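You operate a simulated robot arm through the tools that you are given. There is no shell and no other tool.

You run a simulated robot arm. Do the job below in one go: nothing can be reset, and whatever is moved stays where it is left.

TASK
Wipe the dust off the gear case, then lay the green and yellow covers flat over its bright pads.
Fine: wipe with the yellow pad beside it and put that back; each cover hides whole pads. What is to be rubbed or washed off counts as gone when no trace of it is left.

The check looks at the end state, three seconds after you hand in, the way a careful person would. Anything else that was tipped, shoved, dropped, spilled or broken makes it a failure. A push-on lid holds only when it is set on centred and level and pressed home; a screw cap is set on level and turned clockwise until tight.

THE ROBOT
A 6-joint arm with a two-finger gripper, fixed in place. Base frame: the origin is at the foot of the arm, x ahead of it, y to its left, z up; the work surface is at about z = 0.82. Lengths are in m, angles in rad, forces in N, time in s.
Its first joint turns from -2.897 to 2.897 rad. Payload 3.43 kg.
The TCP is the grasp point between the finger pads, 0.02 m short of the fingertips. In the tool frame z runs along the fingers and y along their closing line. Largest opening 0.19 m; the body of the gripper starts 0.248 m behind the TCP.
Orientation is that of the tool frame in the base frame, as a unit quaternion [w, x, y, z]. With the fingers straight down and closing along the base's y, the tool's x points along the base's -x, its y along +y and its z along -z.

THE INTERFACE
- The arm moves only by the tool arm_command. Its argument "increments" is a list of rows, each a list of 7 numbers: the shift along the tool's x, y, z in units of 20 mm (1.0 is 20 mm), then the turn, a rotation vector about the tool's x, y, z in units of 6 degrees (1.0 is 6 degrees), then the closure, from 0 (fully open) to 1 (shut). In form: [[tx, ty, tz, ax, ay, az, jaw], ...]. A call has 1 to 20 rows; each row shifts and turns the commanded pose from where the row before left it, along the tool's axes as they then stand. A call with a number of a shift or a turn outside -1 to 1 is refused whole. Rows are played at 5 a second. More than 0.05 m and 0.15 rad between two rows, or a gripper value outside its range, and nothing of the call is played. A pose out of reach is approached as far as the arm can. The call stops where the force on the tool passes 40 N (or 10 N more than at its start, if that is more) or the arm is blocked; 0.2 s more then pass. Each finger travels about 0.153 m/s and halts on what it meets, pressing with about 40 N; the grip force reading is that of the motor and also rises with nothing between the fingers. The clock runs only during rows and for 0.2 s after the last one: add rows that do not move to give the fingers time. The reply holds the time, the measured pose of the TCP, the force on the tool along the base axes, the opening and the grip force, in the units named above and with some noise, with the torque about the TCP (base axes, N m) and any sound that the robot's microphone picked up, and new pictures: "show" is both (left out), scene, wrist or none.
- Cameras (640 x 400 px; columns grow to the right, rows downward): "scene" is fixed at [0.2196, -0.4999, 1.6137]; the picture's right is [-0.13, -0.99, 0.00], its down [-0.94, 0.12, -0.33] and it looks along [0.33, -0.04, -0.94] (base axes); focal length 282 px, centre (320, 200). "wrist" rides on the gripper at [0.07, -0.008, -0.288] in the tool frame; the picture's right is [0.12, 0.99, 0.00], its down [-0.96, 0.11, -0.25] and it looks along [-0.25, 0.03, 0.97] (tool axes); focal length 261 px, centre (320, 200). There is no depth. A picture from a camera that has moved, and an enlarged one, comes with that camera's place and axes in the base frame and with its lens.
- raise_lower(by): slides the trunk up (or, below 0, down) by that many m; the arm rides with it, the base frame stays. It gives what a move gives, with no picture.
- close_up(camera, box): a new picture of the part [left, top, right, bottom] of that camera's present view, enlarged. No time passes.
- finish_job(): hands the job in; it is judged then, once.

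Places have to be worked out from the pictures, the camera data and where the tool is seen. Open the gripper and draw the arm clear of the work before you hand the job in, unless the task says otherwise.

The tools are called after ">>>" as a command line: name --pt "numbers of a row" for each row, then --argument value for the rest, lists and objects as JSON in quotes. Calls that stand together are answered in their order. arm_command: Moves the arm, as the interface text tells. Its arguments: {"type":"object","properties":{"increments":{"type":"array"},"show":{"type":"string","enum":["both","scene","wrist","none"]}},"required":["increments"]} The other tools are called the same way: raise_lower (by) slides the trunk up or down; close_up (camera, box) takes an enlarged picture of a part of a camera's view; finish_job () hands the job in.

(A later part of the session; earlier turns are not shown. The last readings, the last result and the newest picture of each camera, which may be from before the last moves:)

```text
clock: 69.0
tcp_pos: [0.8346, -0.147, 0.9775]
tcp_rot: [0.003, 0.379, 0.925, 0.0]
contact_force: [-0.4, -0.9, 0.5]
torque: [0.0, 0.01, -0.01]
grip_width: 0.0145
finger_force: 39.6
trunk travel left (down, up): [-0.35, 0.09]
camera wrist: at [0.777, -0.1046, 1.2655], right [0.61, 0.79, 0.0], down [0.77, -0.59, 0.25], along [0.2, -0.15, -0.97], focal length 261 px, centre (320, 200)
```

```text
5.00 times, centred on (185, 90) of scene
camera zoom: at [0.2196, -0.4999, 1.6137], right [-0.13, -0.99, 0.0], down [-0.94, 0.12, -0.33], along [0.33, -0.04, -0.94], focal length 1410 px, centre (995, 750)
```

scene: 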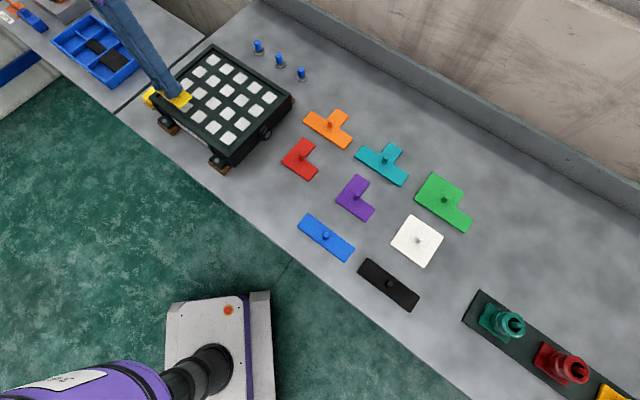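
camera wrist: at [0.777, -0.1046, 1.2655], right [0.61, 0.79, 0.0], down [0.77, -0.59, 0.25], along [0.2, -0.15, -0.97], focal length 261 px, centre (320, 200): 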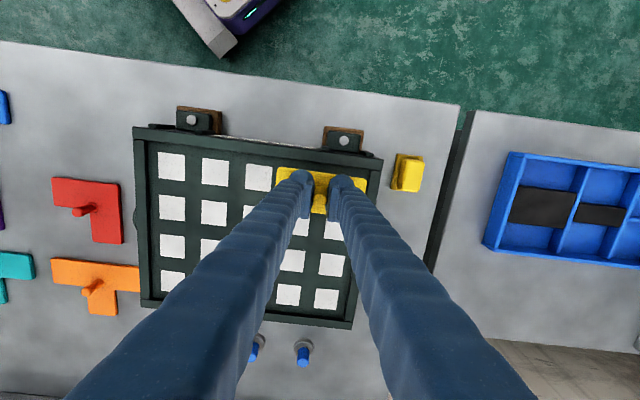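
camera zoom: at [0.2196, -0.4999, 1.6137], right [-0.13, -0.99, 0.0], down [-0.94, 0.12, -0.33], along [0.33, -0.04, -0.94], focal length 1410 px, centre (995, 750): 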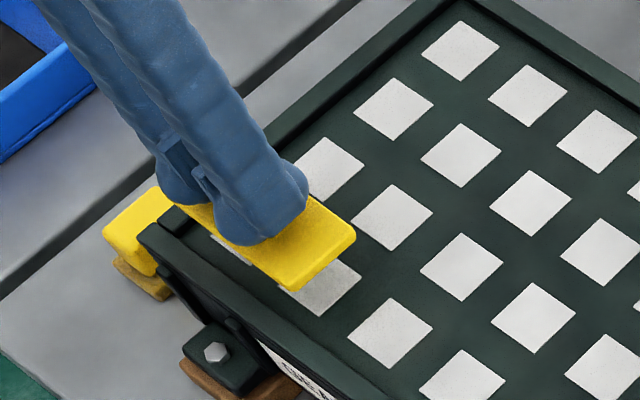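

Wrist view puts the target about 2 mm further along the long axis. I'll nudge 2 mm and lower to just above the pads for a finer check.

>>> arm_command --pt "0 0.1 0.5 0 0 0 1" --pt "0 0 0.5 0 0 0 1" --pt "0 0 0.35 0 0 0 1" --pt "0 0 0 0 0 0 1"

>>> close_up --camera "wrist" --box '[220, 110, 400, 250]'

>>> close_up --camera "scene" --box '[145, 60, 215, 120]'

```text
clock: 70.0
tcp_pos: [0.8369, -0.1453, 0.9507]
tcp_rot: [0.002, 0.377, 0.926, 0.001]
contact_force: [-0.1, 0.2, -0.6]
torque: [0.02, -0.03, -0.01]
grip_width: 0.0145
finger_force: 39.8
trunk travel left (down, up): [-0.35, 0.09]
camera wrist: at [0.7787, -0.1036, 1.2387], right [0.61, 0.79, 0.0], down [0.77, -0.59, 0.25], along [0.2, -0.15, -0.97], focal length 261 px, centre (320, 200)
```

scene: 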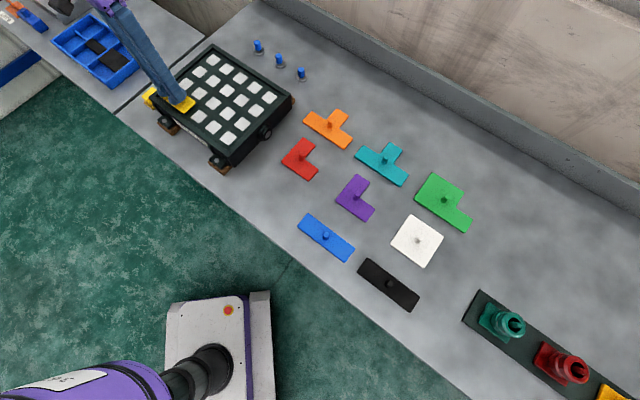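
wrist: 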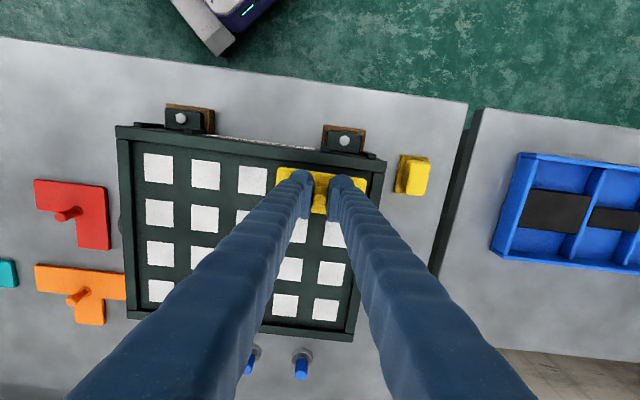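

```text
2.86 times, centred on (310, 180) of wrist
camera zoom: at [0.7787, -0.1036, 1.2387], right [0.61, 0.79, 0.0], down [0.77, -0.59, 0.25], along [0.2, -0.15, -0.97], focal length 745 px, centre (349, 257)
```

zoom: 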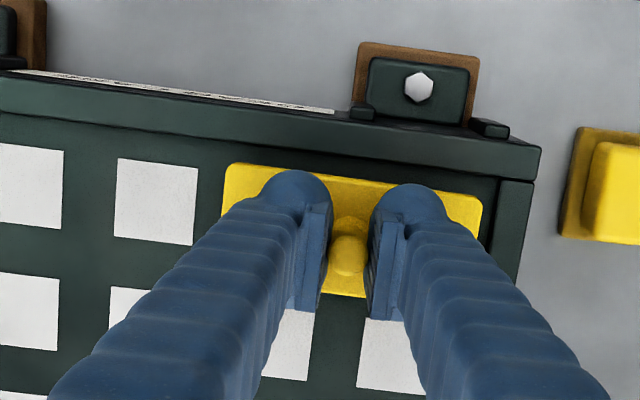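

```text
6.67 times, centred on (180, 90) of scene
camera zoom: at [0.2196, -0.4999, 1.6137], right [-0.13, -0.99, 0.0], down [-0.94, 0.12, -0.33], along [0.33, -0.04, -0.94], focal length 1880 px, centre (1253, 933)
```

zoom: 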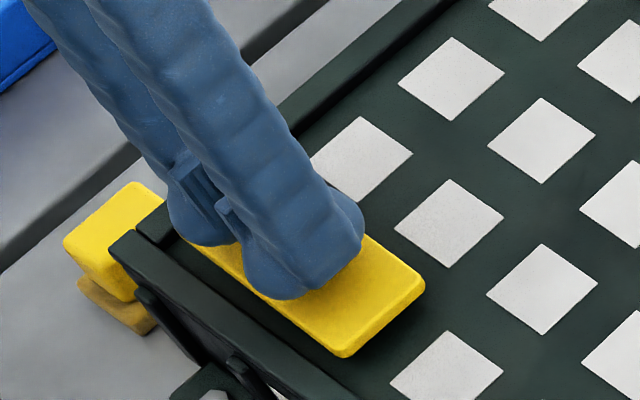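

The cover is about 9 mm above the pads and close to centred. I'll nudge 1 mm and lower gently to contact.

>>> arm_command --pt "0.02 0.05 0.1 0 0 0 1" --pt "0 0 0.1 0 0 0 1" --pt "0 0 0.1 0 0 0 1" --pt "0 0 0 0 0 0 1" --show "none"

>>> close_up --camera "wrist" --box '[230, 130, 380, 230]'

>>> close_up --camera "scene" --box '[155, 75, 215, 120]'

```text
clock: 71.0
tcp_pos: [0.8375, -0.144, 0.9441]
tcp_rot: [0.003, 0.378, 0.926, 0.001]
contact_force: [0.3, 0.5, -0.5]
torque: [-0.01, -0.03, 0.01]
grip_width: 0.0144
finger_force: 40.1
trunk travel left (down, up): [-0.35, 0.09]
```

```text
4.00 times, centred on (305, 180) of wrist
camera zoom: at [0.7798, -0.1029, 1.2321], right [0.61, 0.79, 0.0], down [0.77, -0.59, 0.25], along [0.2, -0.15, -0.97], focal length 1043 px, centre (380, 280)
```

zoom: 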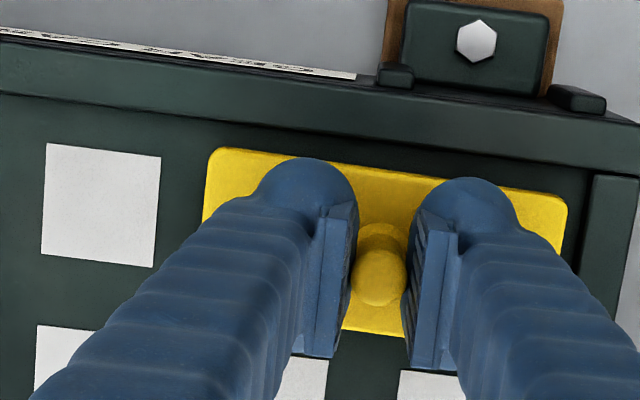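

```text
8.89 times, centred on (185, 98) of scene
camera zoom: at [0.2196, -0.4999, 1.6137], right [-0.13, -0.99, 0.0], down [-0.94, 0.12, -0.33], along [0.33, -0.04, -0.94], focal length 2506 px, centre (1520, 1111)
```

zoom: 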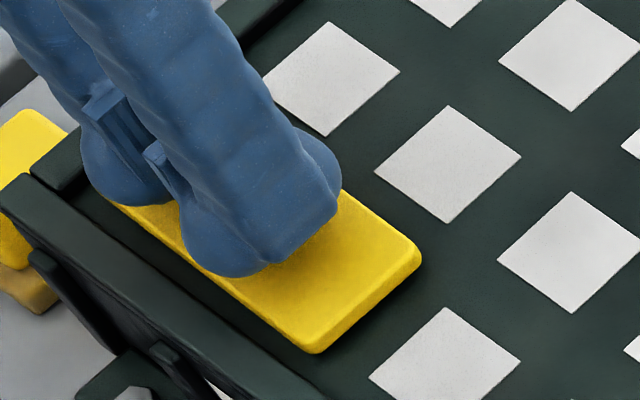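

Gap to the neighbouring pad works out to 17 mm (ideal 17.2) and the row edges overlap by about 6 mm (ideal 5.3), so the alignment is within 1 mm. I'll lower to contact now.

>>> arm_command --pt "0 0 0.08 0 0 0 1" --pt "0 0 0.08 0 0 0 1" --pt "0 0 0 0 0 0 1" --show "none"

```text
clock: 71.8
tcp_pos: [0.8377, -0.1439, 0.9416]
tcp_rot: [0.002, 0.378, 0.926, 0.001]
contact_force: [-0.3, 0.4, -0.3]
torque: [-0.02, 0.04, 0.02]
grip_width: 0.0145
finger_force: 38.9
trunk travel left (down, up): [-0.35, 0.09]
```

>>> arm_command --pt "0 0 0.07 0 0 0 1" --pt "0 0 0.05 0 0 0 1" --pt "0 0 0 0 0 0 1" --show "none"

```text
clock: 72.6
tcp_pos: [0.8367, -0.1443, 0.942]
tcp_rot: [0.004, 0.378, 0.926, 0.001]
contact_force: [2.8, -3.6, 23.1]
torque: [0.01, 0.04, 0.04]
grip_width: 0.0143
finger_force: 40.1
trunk travel left (down, up): [-0.35, 0.09]
```

It's in contact at 23 N. I'll ease off, open slowly, and rise straight up.

>>> arm_command --pt "0 0 -0.08 0 0 0 1" --pt "0 0 0 0 0 0 0.92" --pt "0 0 0 0 0 0 0.87" --pt "0 0 0 0 0 0 0.8" --pt "0 0 0 0 0 0 0.8" --pt "0 0 -0.3 0 0 0 0.8" --pt "0 0 -0.5 0 0 0 0.8" --pt "0 0 -1 0 0 0 0.8" --pt "0 0 -1 0 0 0 0.8" --pt "0 0 -1 0 0 0 0.8" --pt "0 0 -1 0 0 0 0.8" --pt "0 0 -1 0 0 0 0.8" --pt "0 0 -1 0 0 0 0.8" --pt "0 0 0 0 0 0 0.8"

>>> close_up --camera "wrist" --box '[220, 100, 400, 220]'

>>> close_up --camera "scene" --box '[145, 50, 225, 120]'

```text
clock: 75.6
tcp_pos: [0.8368, -0.1455, 1.0772]
tcp_rot: [0.001, 0.378, 0.926, 0.0]
contact_force: [-0.3, 0.9, -0.1]
torque: [-0.01, 0.02, -0.01]
grip_width: 0.0381
finger_force: 0.0
trunk travel left (down, up): [-0.35, 0.09]
camera wrist: at [0.7798, -0.1031, 1.3653], right [0.61, 0.79, 0.0], down [0.77, -0.59, 0.25], along [0.2, -0.15, -0.97], focal length 261 px, centre (320, 200)
```

scene: 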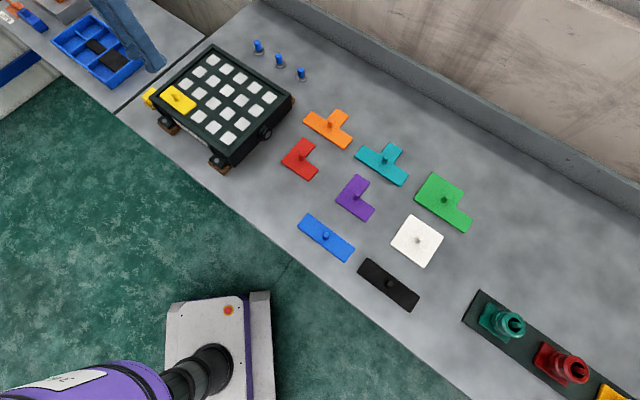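
wrist: 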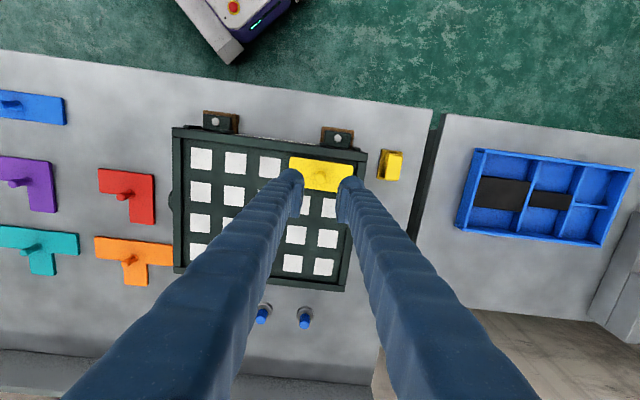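

```text
3.33 times, centred on (310, 160) of wrist
camera zoom: at [0.7798, -0.1031, 1.3653], right [0.61, 0.79, 0.0], down [0.77, -0.59, 0.25], along [0.2, -0.15, -0.97], focal length 869 px, centre (353, 333)
```

zoom: 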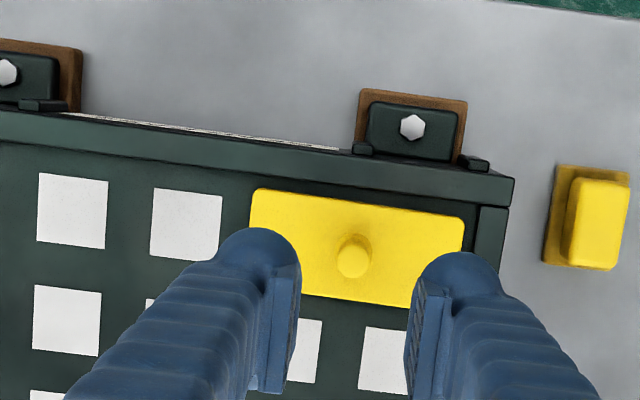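

```text
5.71 times, centred on (185, 85) of scene
camera zoom: at [0.2196, -0.4999, 1.6137], right [-0.13, -0.99, 0.0], down [-0.94, 0.12, -0.33], along [0.33, -0.04, -0.94], focal length 1611 px, centre (1091, 857)
```

zoom: 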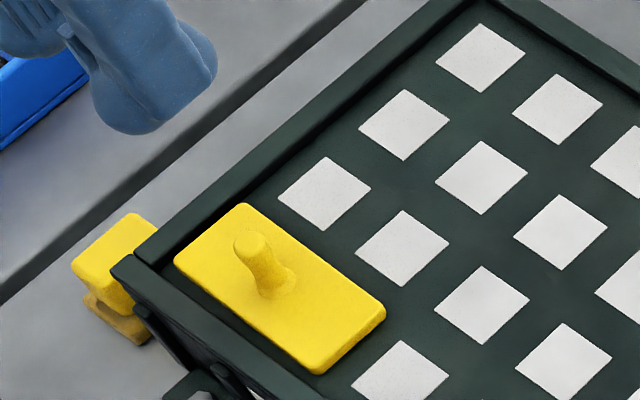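

Yellow lies flat over two whole pads. Next is the green cover, whose knob is near (0.44, -0.90), about 1.0 m from the base and at the edge of reach. I'll travel there high up.

>>> arm_command --pt "-0.3 -1 0 0 0 0 0.8" --pt "-0.3 -1 0 0 0 0 0.8" --pt "-0.3 -1 0 0 0 0 0.8" --pt "-0.3 -1 0 0 0 0 0.8" --pt "-0.3 -1 0 0 0 0 0.8" --pt "-0.3 -1 0 0 0 0 0.8" --pt "-0.3 -1 0 0 0 0 0.8" --pt "-0.3 -1 0 0 0 0 0.8" --pt "-0.3 -1 0 0 0 0 0.8" --pt "-0.3 -1 0 0 0 0 0.8" --pt "-0.3 -1 0 0 0 0 0.8" --pt "-0.3 -1 0 0 0 0 0.8" --pt "-0.3 -1 0 0 0 0 0.8" --pt "-0.3 -1 0 0 0 0 0.8" --pt "-0.3 -1 0 0 0 0 0.8" --pt "-0.3 -1 0 0 0 0 0.8" --pt "-0.3 -1 0 0 0 0 0.8" --pt "-0.3 -1 0 0 0 0 0.8" --pt "-0.3 -1 0 0 0 0 0.8" --pt "-0.3 -1 0 0 0 0 0.8" --show "wrist"

>>> arm_command --pt "-0.3 -1 0 0 0 0 0.8" --pt "-0.3 -1 0 0 0 0 0.8" --pt "-0.3 -1 0 0 0 0 0.8" --pt "-0.3 -1 0 0 0 0 0.8" --pt "-0.3 -1 0 0 0 0 0.8" --pt "-0.3 -1 0 0 0 0 0.8" --pt "-0.3 -1 0 0 0 0 0.8" --pt "-0.3 -1 0 0 0 0 0.8" --pt "-0.3 -1 0 0 0 0 0.8" --pt "-0.3 -1 0 0 0 0 0.8" --pt "-0.3 -1 0 0 0 0 0.8" --pt "-0.3 -1 0 0 0 0 0.8" --pt "-0.3 -1 0 0 0 0 0.8" --pt "-0.3 -1 0 0 0 0 0.8" --pt "0 0 0 0 0 0 0.8"

```text
clock: 79.8
tcp_pos: [0.6432, -0.5137, 1.0751]
tcp_rot: [0.001, 0.378, 0.926, 0.001]
contact_force: [0.8, -0.3, 0.6]
torque: [0.01, -0.04, 0.01]
grip_width: 0.038
finger_force: 0.1
trunk travel left (down, up): [-0.35, 0.09]
camera wrist: at [0.585, -0.4725, 1.3627], right [0.61, 0.79, 0.0], down [0.77, -0.59, 0.25], along [0.2, -0.15, -0.97], focal length 261 px, centre (320, 200)
```

wrist: 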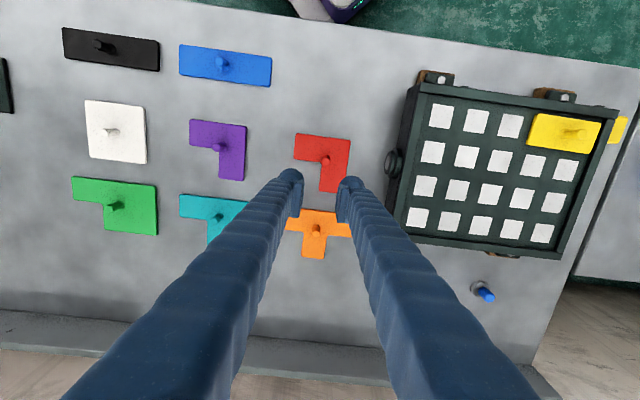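

```text
clock: 83.0
tcp_pos: [0.5059, -0.7741, 1.0755]
tcp_rot: [0.002, 0.377, 0.926, 0.001]
contact_force: [-0.1, 1.1, -0.6]
torque: [-0.02, 0.01, 0.04]
grip_width: 0.0381
finger_force: 0.0
trunk travel left (down, up): [-0.35, 0.09]
camera wrist: at [0.449, -0.7315, 1.3626], right [0.61, 0.79, 0.0], down [0.77, -0.59, 0.25], along [0.2, -0.15, -0.97], focal length 261 px, centre (320, 200)
```

scene: 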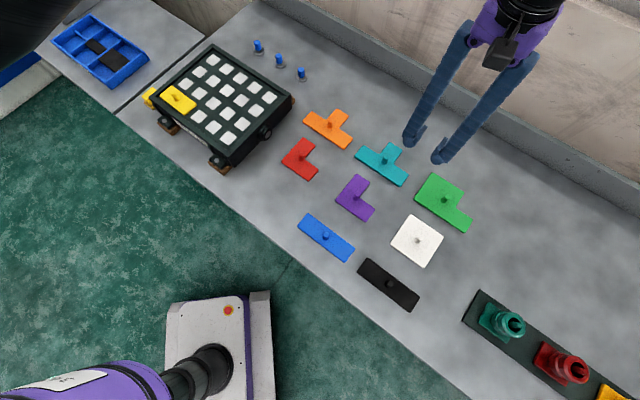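
wrist: 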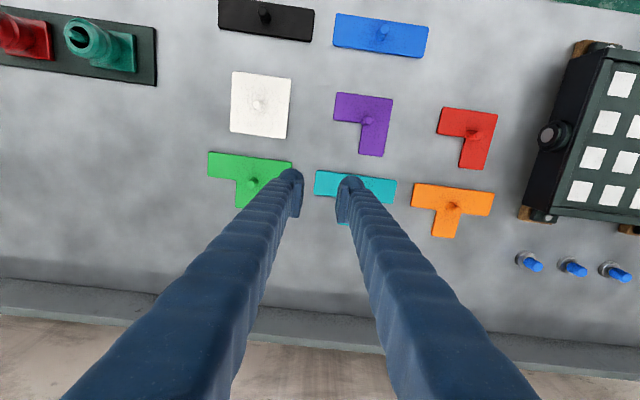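

Tool-down reach stops at about 0.98 m and the knob is at about 1.005 m. I'll turn the tool so the closing line is tangential, then tilt it 12° outward about that line so the pads stay parallel to the knob. Then I'll approach.

>>> arm_command --pt "0 0 0 0 0 1 0.8" --pt "0 0 0 0 0 1 0.8" --pt "0 0 0 0 0 1 0.8" --pt "0 0 0 0 0 0.25 0.8" --pt "0 0 0 0 -1 0 0.8" --pt "0 0 0 0 -1 0 0.8" --pt "-0.6 -0.93 0.4 0 0 0 0.8" --pt "-0.6 -0.93 0.4 0 0 0 0.8" --pt "-0.6 -0.93 0.4 0 0 0 0.8" --pt "-0.6 -0.93 0.4 0 0 0 0.8" --pt "-0.6 -0.93 0.4 0 0 0 0.8" --pt "-0.6 -0.93 0.4 0 0 0 0.8" --pt "0 0 0 0 0 0 0.8" --pt "0 0 0 0 0 0 0.8"

>>> close_up --camera "wrist" --box '[220, 110, 400, 230]'

```text
clock: 86.0
tcp_pos: [0.4429, -0.8959, 1.0441]
tcp_rot: [0.09, 0.526, 0.844, -0.054]
contact_force: [-0.8, 1.0, -0.3]
torque: [-0.04, -0.04, 0.0]
grip_width: 0.0378
finger_force: 0.1
trunk travel left (down, up): [-0.35, 0.09]
camera wrist: at [0.376, -0.7839, 1.31], right [0.84, 0.54, -0.02], down [0.49, -0.75, 0.44], along [0.23, -0.38, -0.9], focal length 261 px, centre (320, 200)
```

scene: 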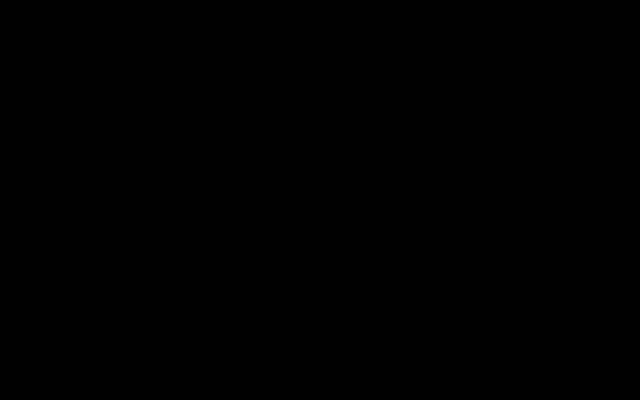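
wrist: 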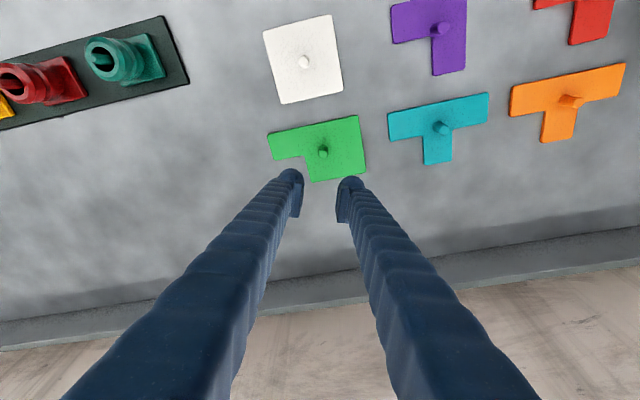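

```text
3.33 times, centred on (310, 170) of wrist
camera zoom: at [0.376, -0.7839, 1.31], right [0.84, 0.54, -0.02], down [0.49, -0.75, 0.44], along [0.23, -0.38, -0.9], focal length 869 px, centre (353, 300)
```

zoom: 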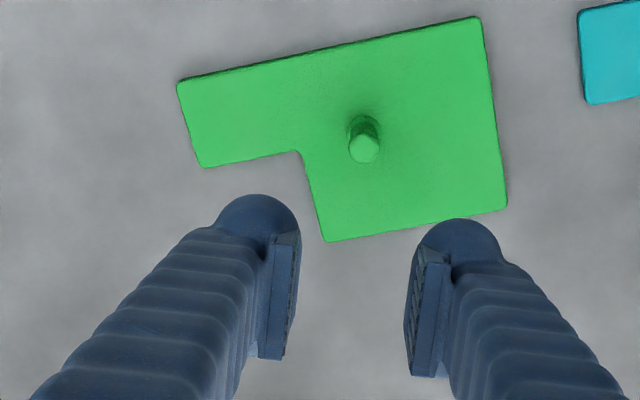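

The scene camera is just blocked by the arm itself. From the wrist view, the green knob is at about (0.4437, -0.8965), right at the TCP's x and y. I'll descend vertically in stages.

>>> arm_command --pt "0.195 0 0.914 0 0 0 0.8" --pt "0.195 0 0.914 0 0 0 0.8" --pt "0.195 0 0.914 0 0 0 0.8" --pt "0.195 0 0.914 0 0 0 0.8" --pt "0.195 0 0.914 0 0 0 0.8" --pt "0.195 0 0.914 0 0 0 0.8" --pt "0.195 0 0.914 0 0 0 0.8" --pt "0 0 0 0 0 0 0.8" --show "wrist"

>>> close_up --camera "wrist" --box '[220, 110, 400, 230]'

```text
clock: 87.8
tcp_pos: [0.4421, -0.8948, 0.9113]
tcp_rot: [0.091, 0.526, 0.844, -0.054]
contact_force: [-0.5, 0.7, 0.1]
torque: [0.01, 0.0, 0.02]
grip_width: 0.038
finger_force: 0.1
trunk travel left (down, up): [-0.35, 0.09]
camera wrist: at [0.3767, -0.7835, 1.1779], right [0.84, 0.54, -0.02], down [0.49, -0.75, 0.44], along [0.23, -0.38, -0.9], focal length 261 px, centre (320, 200)
```

wrist: 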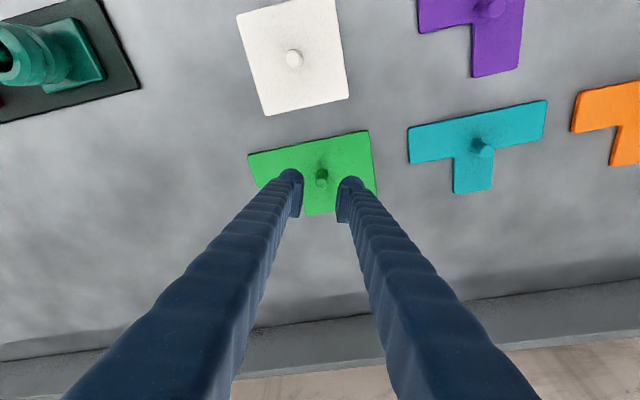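

```text
3.33 times, centred on (310, 170) of wrist
camera zoom: at [0.3767, -0.7835, 1.1779], right [0.84, 0.54, -0.02], down [0.49, -0.75, 0.44], along [0.23, -0.38, -0.9], focal length 869 px, centre (353, 300)
```

zoom: 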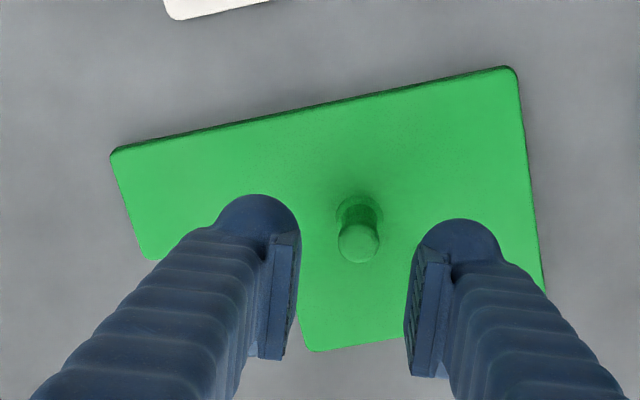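

Tracking is good. I'll apply a 3 mm correction and descend the remaining 54 mm.

>>> arm_command --pt "0.1 0.08 0.66 0 0 0 0.8" --pt "0.1 0 0.66 0 0 0 0.8" --pt "0.1 0 0.66 0 0 0 0.8" --pt "0.07 0 0.35 0 0 0 0.8" --pt "0.05 0 0.25 0 0 0 0.8" --pt "0 0 0 0 0 0 0.8" --show "wrist"

>>> close_up --camera "wrist" --box '[230, 130, 410, 250]'

```text
clock: 89.2
tcp_pos: [0.4439, -0.8957, 0.8593]
tcp_rot: [0.091, 0.526, 0.844, -0.055]
contact_force: [-0.3, -0.1, 0.6]
torque: [0.01, 0.0, 0.01]
grip_width: 0.0381
finger_force: 0.0
trunk travel left (down, up): [-0.35, 0.09]
camera wrist: at [0.3792, -0.7849, 1.1258], right [0.84, 0.54, -0.02], down [0.49, -0.75, 0.44], along [0.23, -0.38, -0.9], focal length 261 px, centre (320, 200)
```

wrist: 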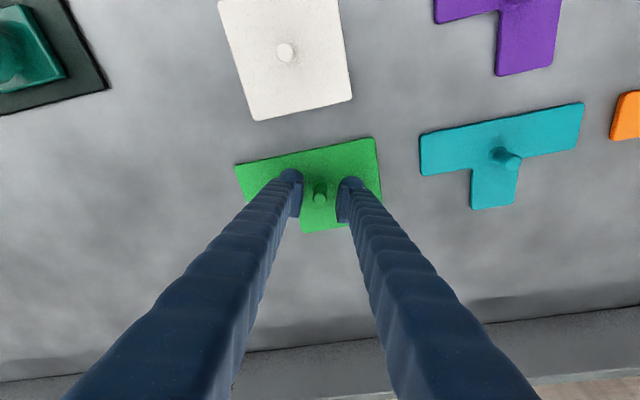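

```text
3.33 times, centred on (320, 190) of wrist
camera zoom: at [0.3792, -0.7849, 1.1258], right [0.84, 0.54, -0.02], down [0.49, -0.75, 0.44], along [0.23, -0.38, -0.9], focal length 869 px, centre (320, 233)
```

zoom: 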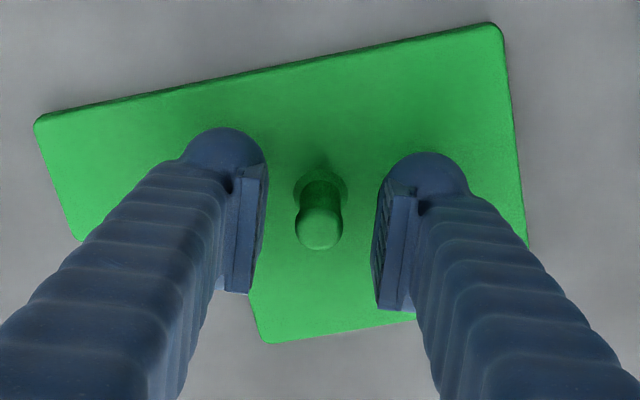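

The knob is centred between the pads, so I'll lower 2 mm and close.

>>> arm_command --pt "0.02 0 0.1 0 0 0 0.8" --pt "0 0 0 0 0 0 0.86" --pt "0 0 0 0 0 0 0.92" --pt "0 0 0 0 0 0 1" --pt "0 0 0 0 0 0 1" --pt "0 0 0 0 0 0 1" --show "wrist"

>>> close_up --camera "wrist" --box '[220, 120, 400, 240]'

```text
clock: 90.6
tcp_pos: [0.4456, -0.8951, 0.8569]
tcp_rot: [0.09, 0.526, 0.844, -0.055]
contact_force: [-0.5, -1.4, 1.9]
torque: [0.0, 0.02, 0.07]
grip_width: 0.0146
finger_force: 40.1
trunk travel left (down, up): [-0.35, 0.09]
camera wrist: at [0.3796, -0.7849, 1.1238], right [0.84, 0.54, -0.02], down [0.49, -0.75, 0.44], along [0.23, -0.38, -0.9], focal length 261 px, centre (320, 200)
```

wrist: 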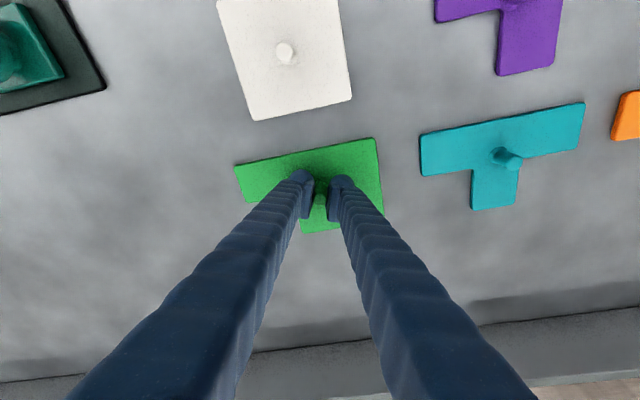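

```text
3.33 times, centred on (310, 180) of wrist
camera zoom: at [0.3796, -0.7849, 1.1238], right [0.84, 0.54, -0.02], down [0.49, -0.75, 0.44], along [0.23, -0.38, -0.9], focal length 869 px, centre (353, 267)
```

zoom: 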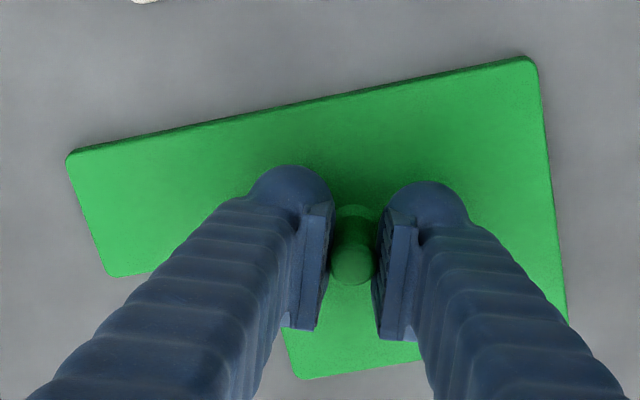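

Gripped at width 0.0146. I'll lift vertically and check the cover stays level.

>>> arm_command --pt "-0.06 0 -0.3 0 0 0 1" --pt "-0.18 0 -0.856 0 0 0 1" --pt "-0.18 0 -0.856 0 0 0 1" --pt "-0.18 0 -0.856 0 0 0 1" --pt "-0.18 0 -0.856 0 0 0 1" --pt "-0.18 0 -0.856 0 0 0 1" --pt "-0.18 0 -0.856 0 0 0 1" --pt "-0.18 0 -0.856 0 0 0 1" --pt "-0.18 0 -0.856 0 0 0 1" --pt "0 0 0 0 0 0 1"

>>> close_up --camera "wrist" --box '[220, 120, 400, 240]'

```text
clock: 92.8
tcp_pos: [0.4436, -0.8946, 1.0039]
tcp_rot: [0.091, 0.526, 0.844, -0.055]
contact_force: [0.4, -0.1, -2.2]
torque: [0.0, 0.02, -0.02]
grip_width: 0.0147
finger_force: 40.3
trunk travel left (down, up): [-0.35, 0.09]
camera wrist: at [0.3786, -0.7844, 1.2705], right [0.84, 0.54, -0.02], down [0.49, -0.75, 0.44], along [0.22, -0.38, -0.9], focal length 261 px, centre (320, 200)
```

scene: 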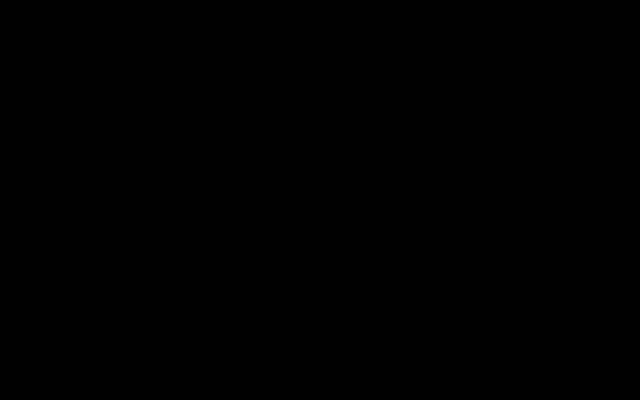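
wrist: 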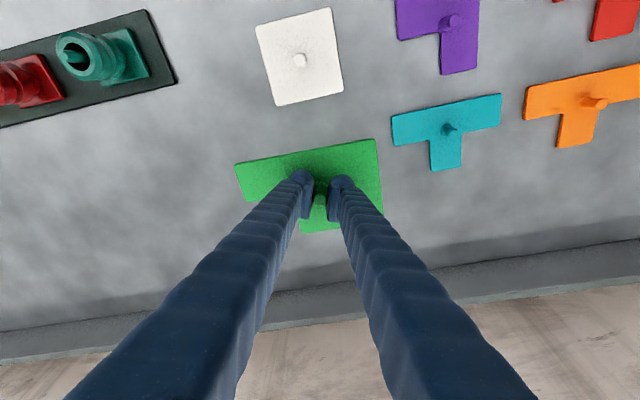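

```text
3.33 times, centred on (310, 180) of wrist
camera zoom: at [0.3786, -0.7844, 1.2705], right [0.84, 0.54, -0.02], down [0.49, -0.75, 0.44], along [0.22, -0.38, -0.9], focal length 869 px, centre (353, 267)
```

zoom: 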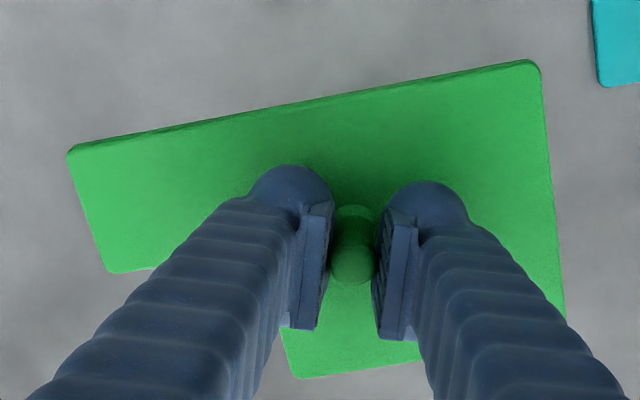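

The green cover hangs level. I'll carry it with the same orientation over to the case, to about (0.798, -0.303).

>>> arm_command --pt "0.633 0.997 -0.131 0 0 0 1" --pt "0.633 0.997 -0.131 0 0 0 1" --pt "0.633 0.997 -0.131 0 0 0 1" --pt "0.633 0.997 -0.131 0 0 0 1" --pt "0.633 0.997 -0.131 0 0 0 1" --pt "0.633 0.997 -0.131 0 0 0 1" --pt "0.633 0.997 -0.131 0 0 0 1" --pt "0.633 0.997 -0.131 0 0 0 1" --pt "0.633 0.997 -0.131 0 0 0 1" --pt "0.633 0.997 -0.131 0 0 0 1" --pt "0.633 0.997 -0.131 0 0 0 1" --pt "0.633 0.997 -0.131 0 0 0 1" --pt "0.633 0.997 -0.131 0 0 0 1" --pt "0.633 0.997 -0.131 0 0 0 1" --pt "0.633 0.997 -0.131 0 0 0 1" --pt "0.633 0.997 -0.131 0 0 0 1" --pt "0.633 0.997 -0.131 0 0 0 1" --pt "0.633 0.997 -0.131 0 0 0 1" --pt "0 0 0 0 0 0 1"

```text
clock: 96.8
tcp_pos: [0.6624, -0.5289, 1.0041]
tcp_rot: [0.091, 0.526, 0.844, -0.054]
contact_force: [-0.2, 0.1, -1.2]
torque: [-0.04, 0.01, -0.01]
grip_width: 0.0144
finger_force: 39.9
trunk travel left (down, up): [-0.35, 0.09]
camera wrist: at [0.5962, -0.4186, 1.2699], right [0.84, 0.54, -0.02], down [0.49, -0.75, 0.44], along [0.22, -0.38, -0.9], focal length 261 px, centre (320, 200)
```

scene: 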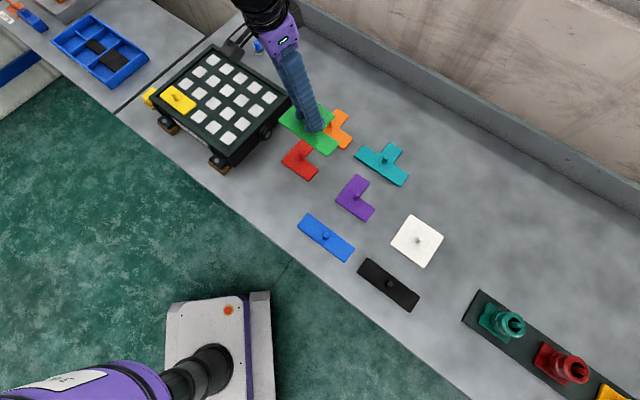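
wrist: 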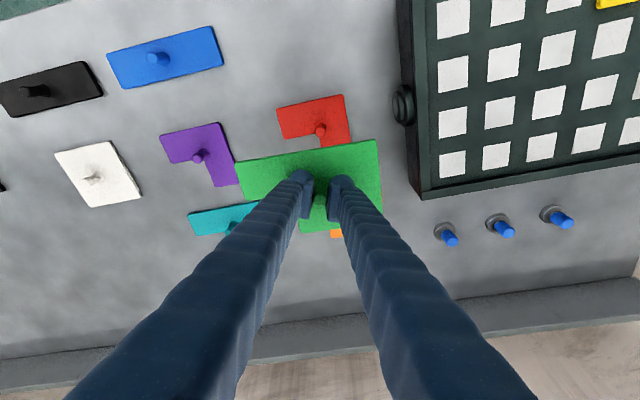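

Good so far. I'll continue to above the target pads.

>>> arm_command --pt "0.637 1 -0.133 0 0 0 1" --pt "0.637 1 -0.133 0 0 0 1" --pt "0.637 1 -0.133 0 0 0 1" --pt "0.637 1 -0.133 0 0 0 1" --pt "0.637 1 -0.133 0 0 0 1" --pt "0.637 1 -0.133 0 0 0 1" --pt "0.637 1 -0.133 0 0 0 1" --pt "0.637 1 -0.133 0 0 0 1" --pt "0.637 1 -0.133 0 0 0 1" --pt "0.637 1 -0.133 0 0 0 1" --pt "0.637 1 -0.133 0 0 0 1" --pt "0 0.05 0 0 0 0 1" --pt "0 0 0 0 0 0 1"

>>> close_up --camera "wrist" --box '[200, 60, 440, 260]'

>>> close_up --camera "scene" --box '[140, 40, 300, 170]'

```text
clock: 99.6
tcp_pos: [0.7998, -0.3034, 1.0036]
tcp_rot: [0.09, 0.526, 0.844, -0.054]
contact_force: [0.1, 0.0, -1.5]
torque: [0.07, 0.03, -0.02]
grip_width: 0.0146
finger_force: 40.9
trunk travel left (down, up): [-0.35, 0.09]
camera wrist: at [0.7338, -0.1931, 1.2702], right [0.84, 0.54, -0.02], down [0.49, -0.75, 0.44], along [0.22, -0.38, -0.9], focal length 261 px, centre (320, 200)
```

scene: 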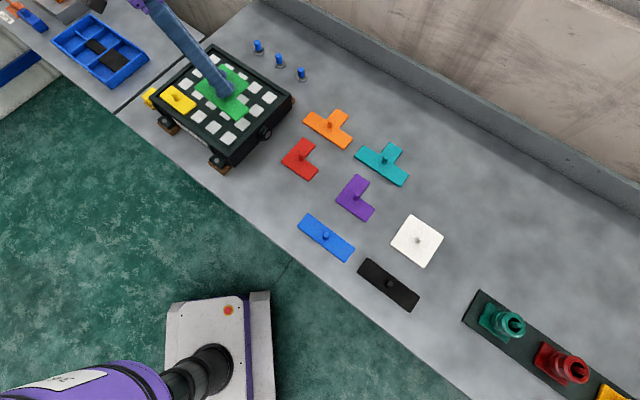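
wrist: 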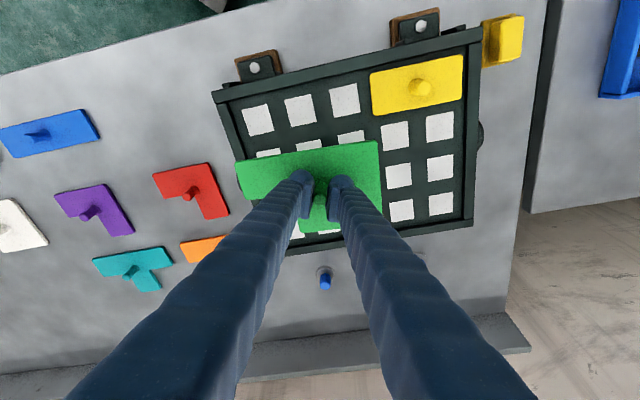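

```text
2.00 times, centred on (320, 160) of wrist
camera zoom: at [0.7338, -0.1931, 1.2702], right [0.84, 0.54, -0.02], down [0.49, -0.75, 0.44], along [0.22, -0.38, -0.9], focal length 521 px, centre (320, 280)
```

zoom: 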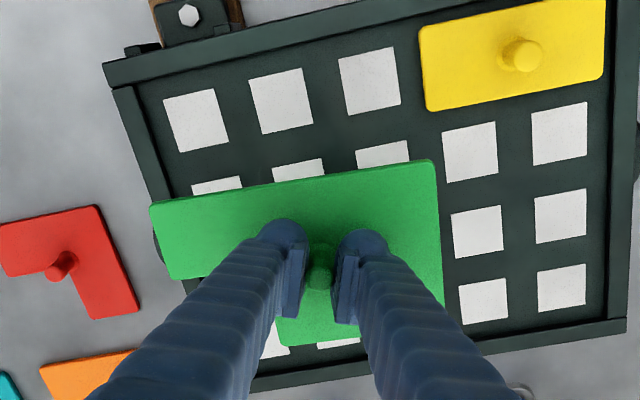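

```text
3.08 times, centred on (220, 105) of scene
camera zoom: at [0.2196, -0.4999, 1.6137], right [-0.13, -0.99, 0.0], down [-0.94, 0.12, -0.33], along [0.33, -0.04, -0.94], focal length 868 px, centre (628, 492)
```

zoom: 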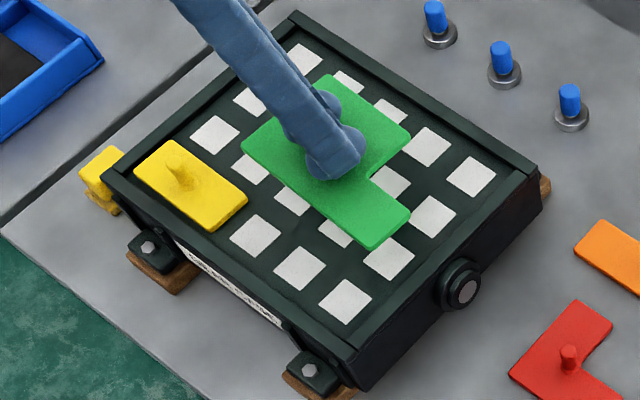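

I'll lower vertically to about 14 mm above the pads, then fine-tune.

>>> arm_command --pt "0.12 0 0.57 0 0 0 1" --pt "0.12 0 0.57 0 0 0 1" --pt "0.12 0 0.57 0 0 0 1" --pt "0.12 0 0.5 0 0 0 1" --pt "0 0 0 0 0 0 1"

>>> close_up --camera "wrist" --box '[220, 80, 420, 240]'

>>> close_up --camera "scene" --box '[180, 50, 270, 120]'

```text
clock: 100.8
tcp_pos: [0.7998, -0.3024, 0.9564]
tcp_rot: [0.09, 0.526, 0.844, -0.054]
contact_force: [0.6, 0.5, -1.5]
torque: [0.0, -0.02, -0.01]
grip_width: 0.0146
finger_force: 40.4
trunk travel left (down, up): [-0.35, 0.09]
camera wrist: at [0.7334, -0.1916, 1.2241], right [0.84, 0.54, -0.02], down [0.49, -0.75, 0.44], along [0.22, -0.38, -0.9], focal length 261 px, centre (320, 200)
```

scene: 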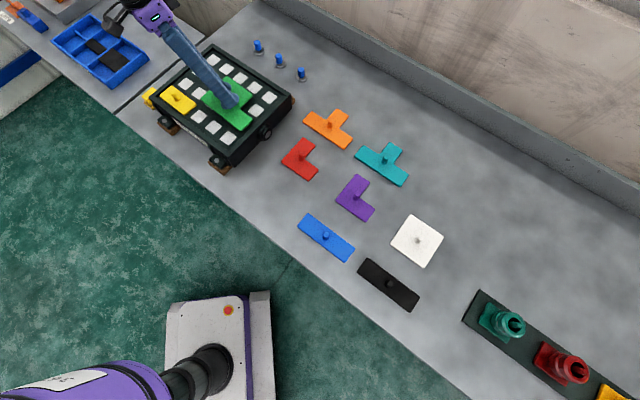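
wrist: 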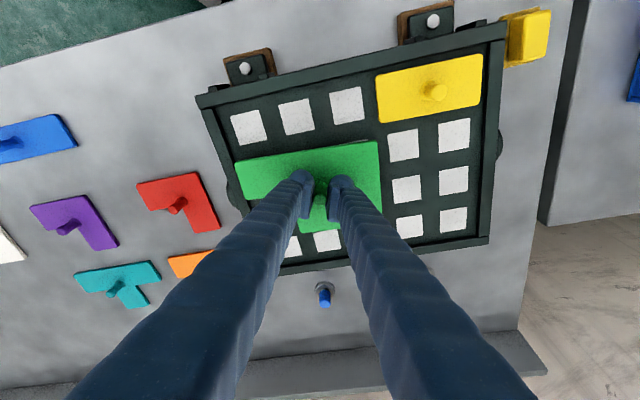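

```text
2.50 times, centred on (320, 160) of wrist
camera zoom: at [0.7334, -0.1916, 1.2241], right [0.84, 0.54, -0.02], down [0.49, -0.75, 0.44], along [0.22, -0.38, -0.9], focal length 652 px, centre (320, 300)
```

zoom: 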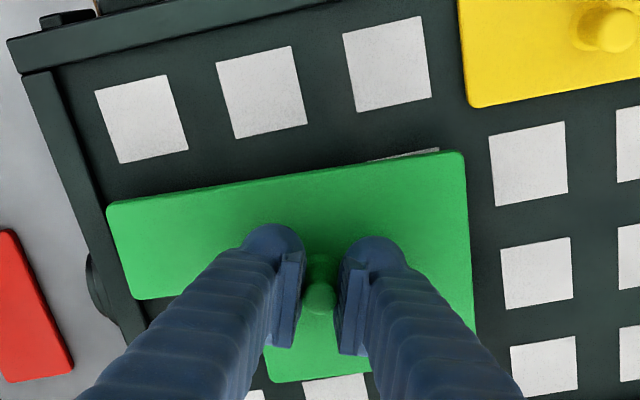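

```text
5.71 times, centred on (225, 85) of scene
camera zoom: at [0.2196, -0.4999, 1.6137], right [-0.13, -0.99, 0.0], down [-0.94, 0.12, -0.33], along [0.33, -0.04, -0.94], focal length 1611 px, centre (863, 857)
```

zoom: 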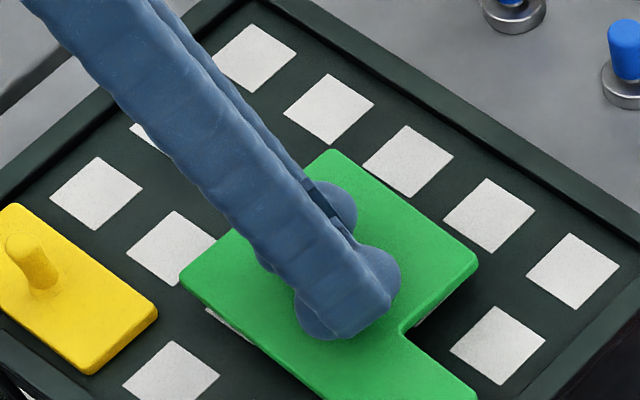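

The cover yawed about 3.4° in the grip (41.6° against the case's 45°), while its position is within about 1 mm of target (0.7987, -0.3017). I'll rotate about the vertical by +3.4°, nudge, and re-measure.

>>> arm_command --pt "0 0 0 -0.06 0 -0.277 1" --pt "0.06 0 0 -0.06 0 -0.277 1" --pt "0 0 0 0 0 0 1" --pt "0 0 0 0 0 0 1" --show "wrist"

>>> close_up --camera "wrist" --box '[220, 80, 420, 240]'

>>> close_up --camera "scene" --box '[180, 60, 270, 130]'

```text
clock: 101.8
tcp_pos: [0.7984, -0.302, 0.9582]
tcp_rot: [0.092, 0.501, 0.859, -0.052]
contact_force: [0.6, -0.4, -0.8]
torque: [-0.02, 0.01, -0.02]
grip_width: 0.0149
finger_force: 39.7
trunk travel left (down, up): [-0.35, 0.09]
camera wrist: at [0.7267, -0.195, 1.224], right [0.81, 0.59, -0.02], down [0.54, -0.72, 0.44], along [0.25, -0.37, -0.9], focal length 261 px, centre (320, 200)
```

wrist: 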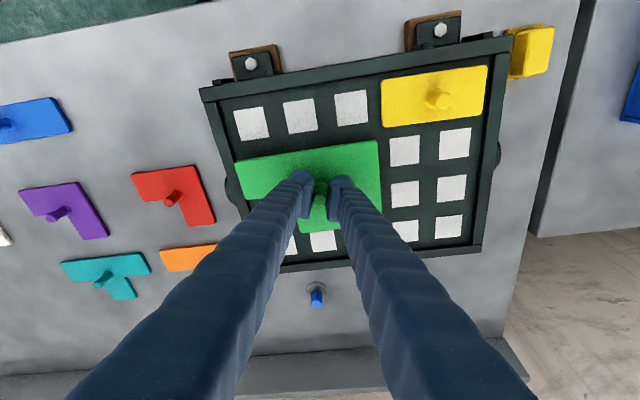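

```text
2.50 times, centred on (320, 160) of wrist
camera zoom: at [0.7267, -0.195, 1.224], right [0.81, 0.59, -0.02], down [0.54, -0.72, 0.44], along [0.25, -0.37, -0.9], focal length 652 px, centre (320, 300)
```

zoom: 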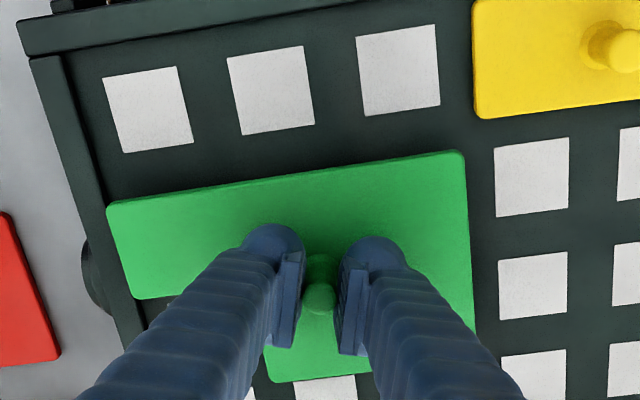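

```text
5.71 times, centred on (225, 95) of scene
camera zoom: at [0.2196, -0.4999, 1.6137], right [-0.13, -0.99, 0.0], down [-0.94, 0.12, -0.33], along [0.33, -0.04, -0.94], focal length 1611 px, centre (863, 800)
```

zoom: 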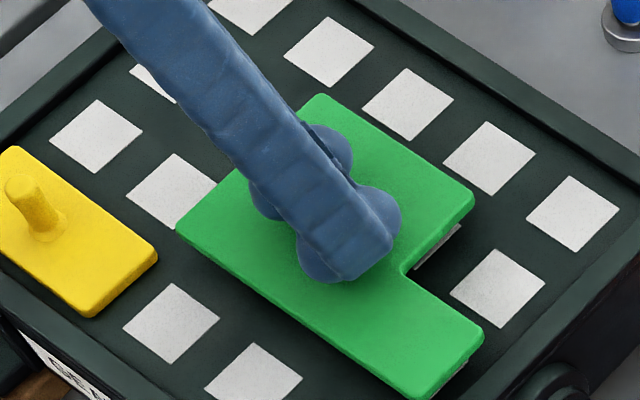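

Both cameras now agree: the cover is level, at the case's angle within 0.5°, and its position is within 1–2 mm. I'll nudge slightly and lower to about 3 mm above the pads for a last check.

>>> arm_command --pt "0.08 0.025 0.2 0 0 0 1" --pt "0.04 0 0.2 0 0 0 1" --pt "0.04 0 0.15 0 0 0 1" --pt "0 0 0 0 0 0 1" --show "wrist"

>>> close_up --camera "wrist" --box '[220, 80, 420, 240]'

>>> close_up --camera "scene" --box '[180, 65, 270, 135]'

```text
clock: 102.8
tcp_pos: [0.7983, -0.3009, 0.9471]
tcp_rot: [0.092, 0.5, 0.859, -0.051]
contact_force: [-0.3, -0.2, -1.8]
torque: [0.01, 0.01, 0.0]
grip_width: 0.0146
finger_force: 40.1
trunk travel left (down, up): [-0.35, 0.09]
camera wrist: at [0.7264, -0.1939, 1.2132], right [0.81, 0.59, -0.02], down [0.54, -0.72, 0.44], along [0.25, -0.37, -0.9], focal length 261 px, centre (320, 200)
```

wrist: 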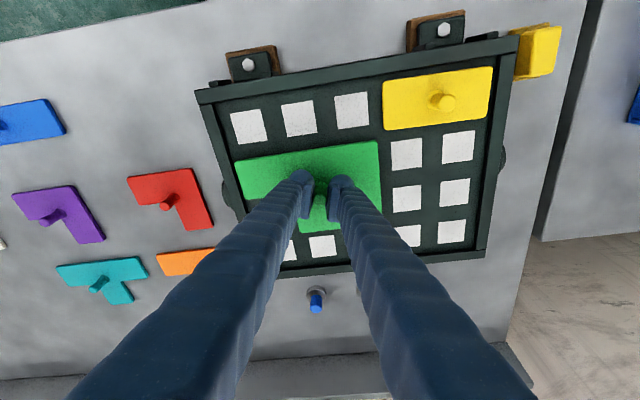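

```text
2.50 times, centred on (320, 160) of wrist
camera zoom: at [0.7264, -0.1939, 1.2132], right [0.81, 0.59, -0.02], down [0.54, -0.72, 0.44], along [0.25, -0.37, -0.9], focal length 652 px, centre (320, 300)
```

zoom: 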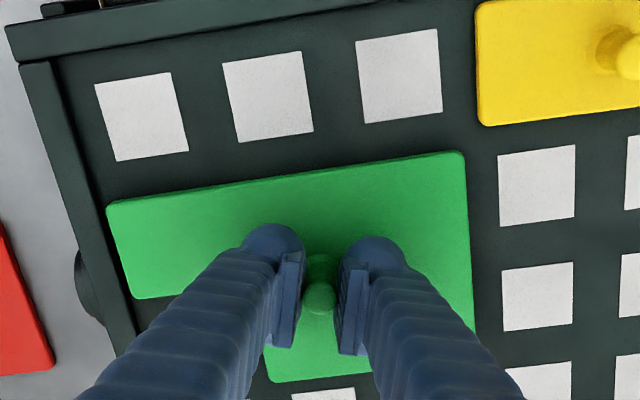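

```text
5.71 times, centred on (225, 100) of scene
camera zoom: at [0.2196, -0.4999, 1.6137], right [-0.13, -0.99, 0.0], down [-0.94, 0.12, -0.33], along [0.33, -0.04, -0.94], focal length 1611 px, centre (863, 771)
```

zoom: 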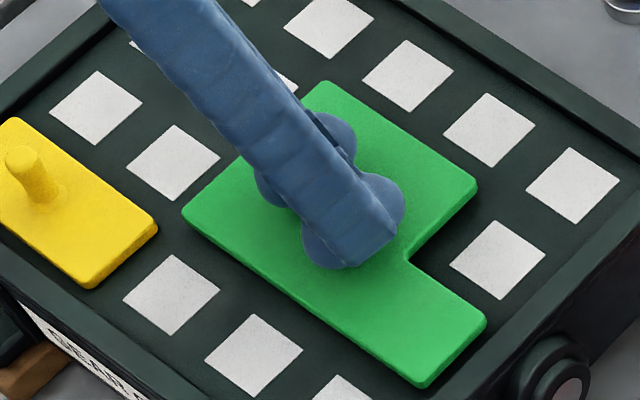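

The cover is within 1 mm of ideal (knob at (0.7983, -0.3018), target (0.7989, -0.3023)). I'll lower it to contact.

>>> arm_command --pt "0.02 0 0.1 0 0 0 1" --pt "0.015 0 0.08 0 0 0 1" --pt "0 0 0 0 0 0 1" --show "none"

```text
clock: 103.6
tcp_pos: [0.8001, -0.3001, 0.9445]
tcp_rot: [0.093, 0.501, 0.859, -0.051]
contact_force: [0.4, -0.2, -1.2]
torque: [0.01, 0.01, -0.04]
grip_width: 0.0148
finger_force: 40.1
trunk travel left (down, up): [-0.35, 0.09]
```

>>> arm_command --pt "0.01 0 0.05 0 0 0 1" --pt "0.01 0 0.05 0 0 0 1" --pt "0 0 0 0 0 0 1" --show "none"

```text
clock: 104.4
tcp_pos: [0.7996, -0.2992, 0.9424]
tcp_rot: [0.092, 0.501, 0.859, -0.051]
contact_force: [1.0, 4.7, 9.0]
torque: [0.05, 0.04, 0.02]
grip_width: 0.0147
finger_force: 40.1
trunk travel left (down, up): [-0.35, 0.09]
```

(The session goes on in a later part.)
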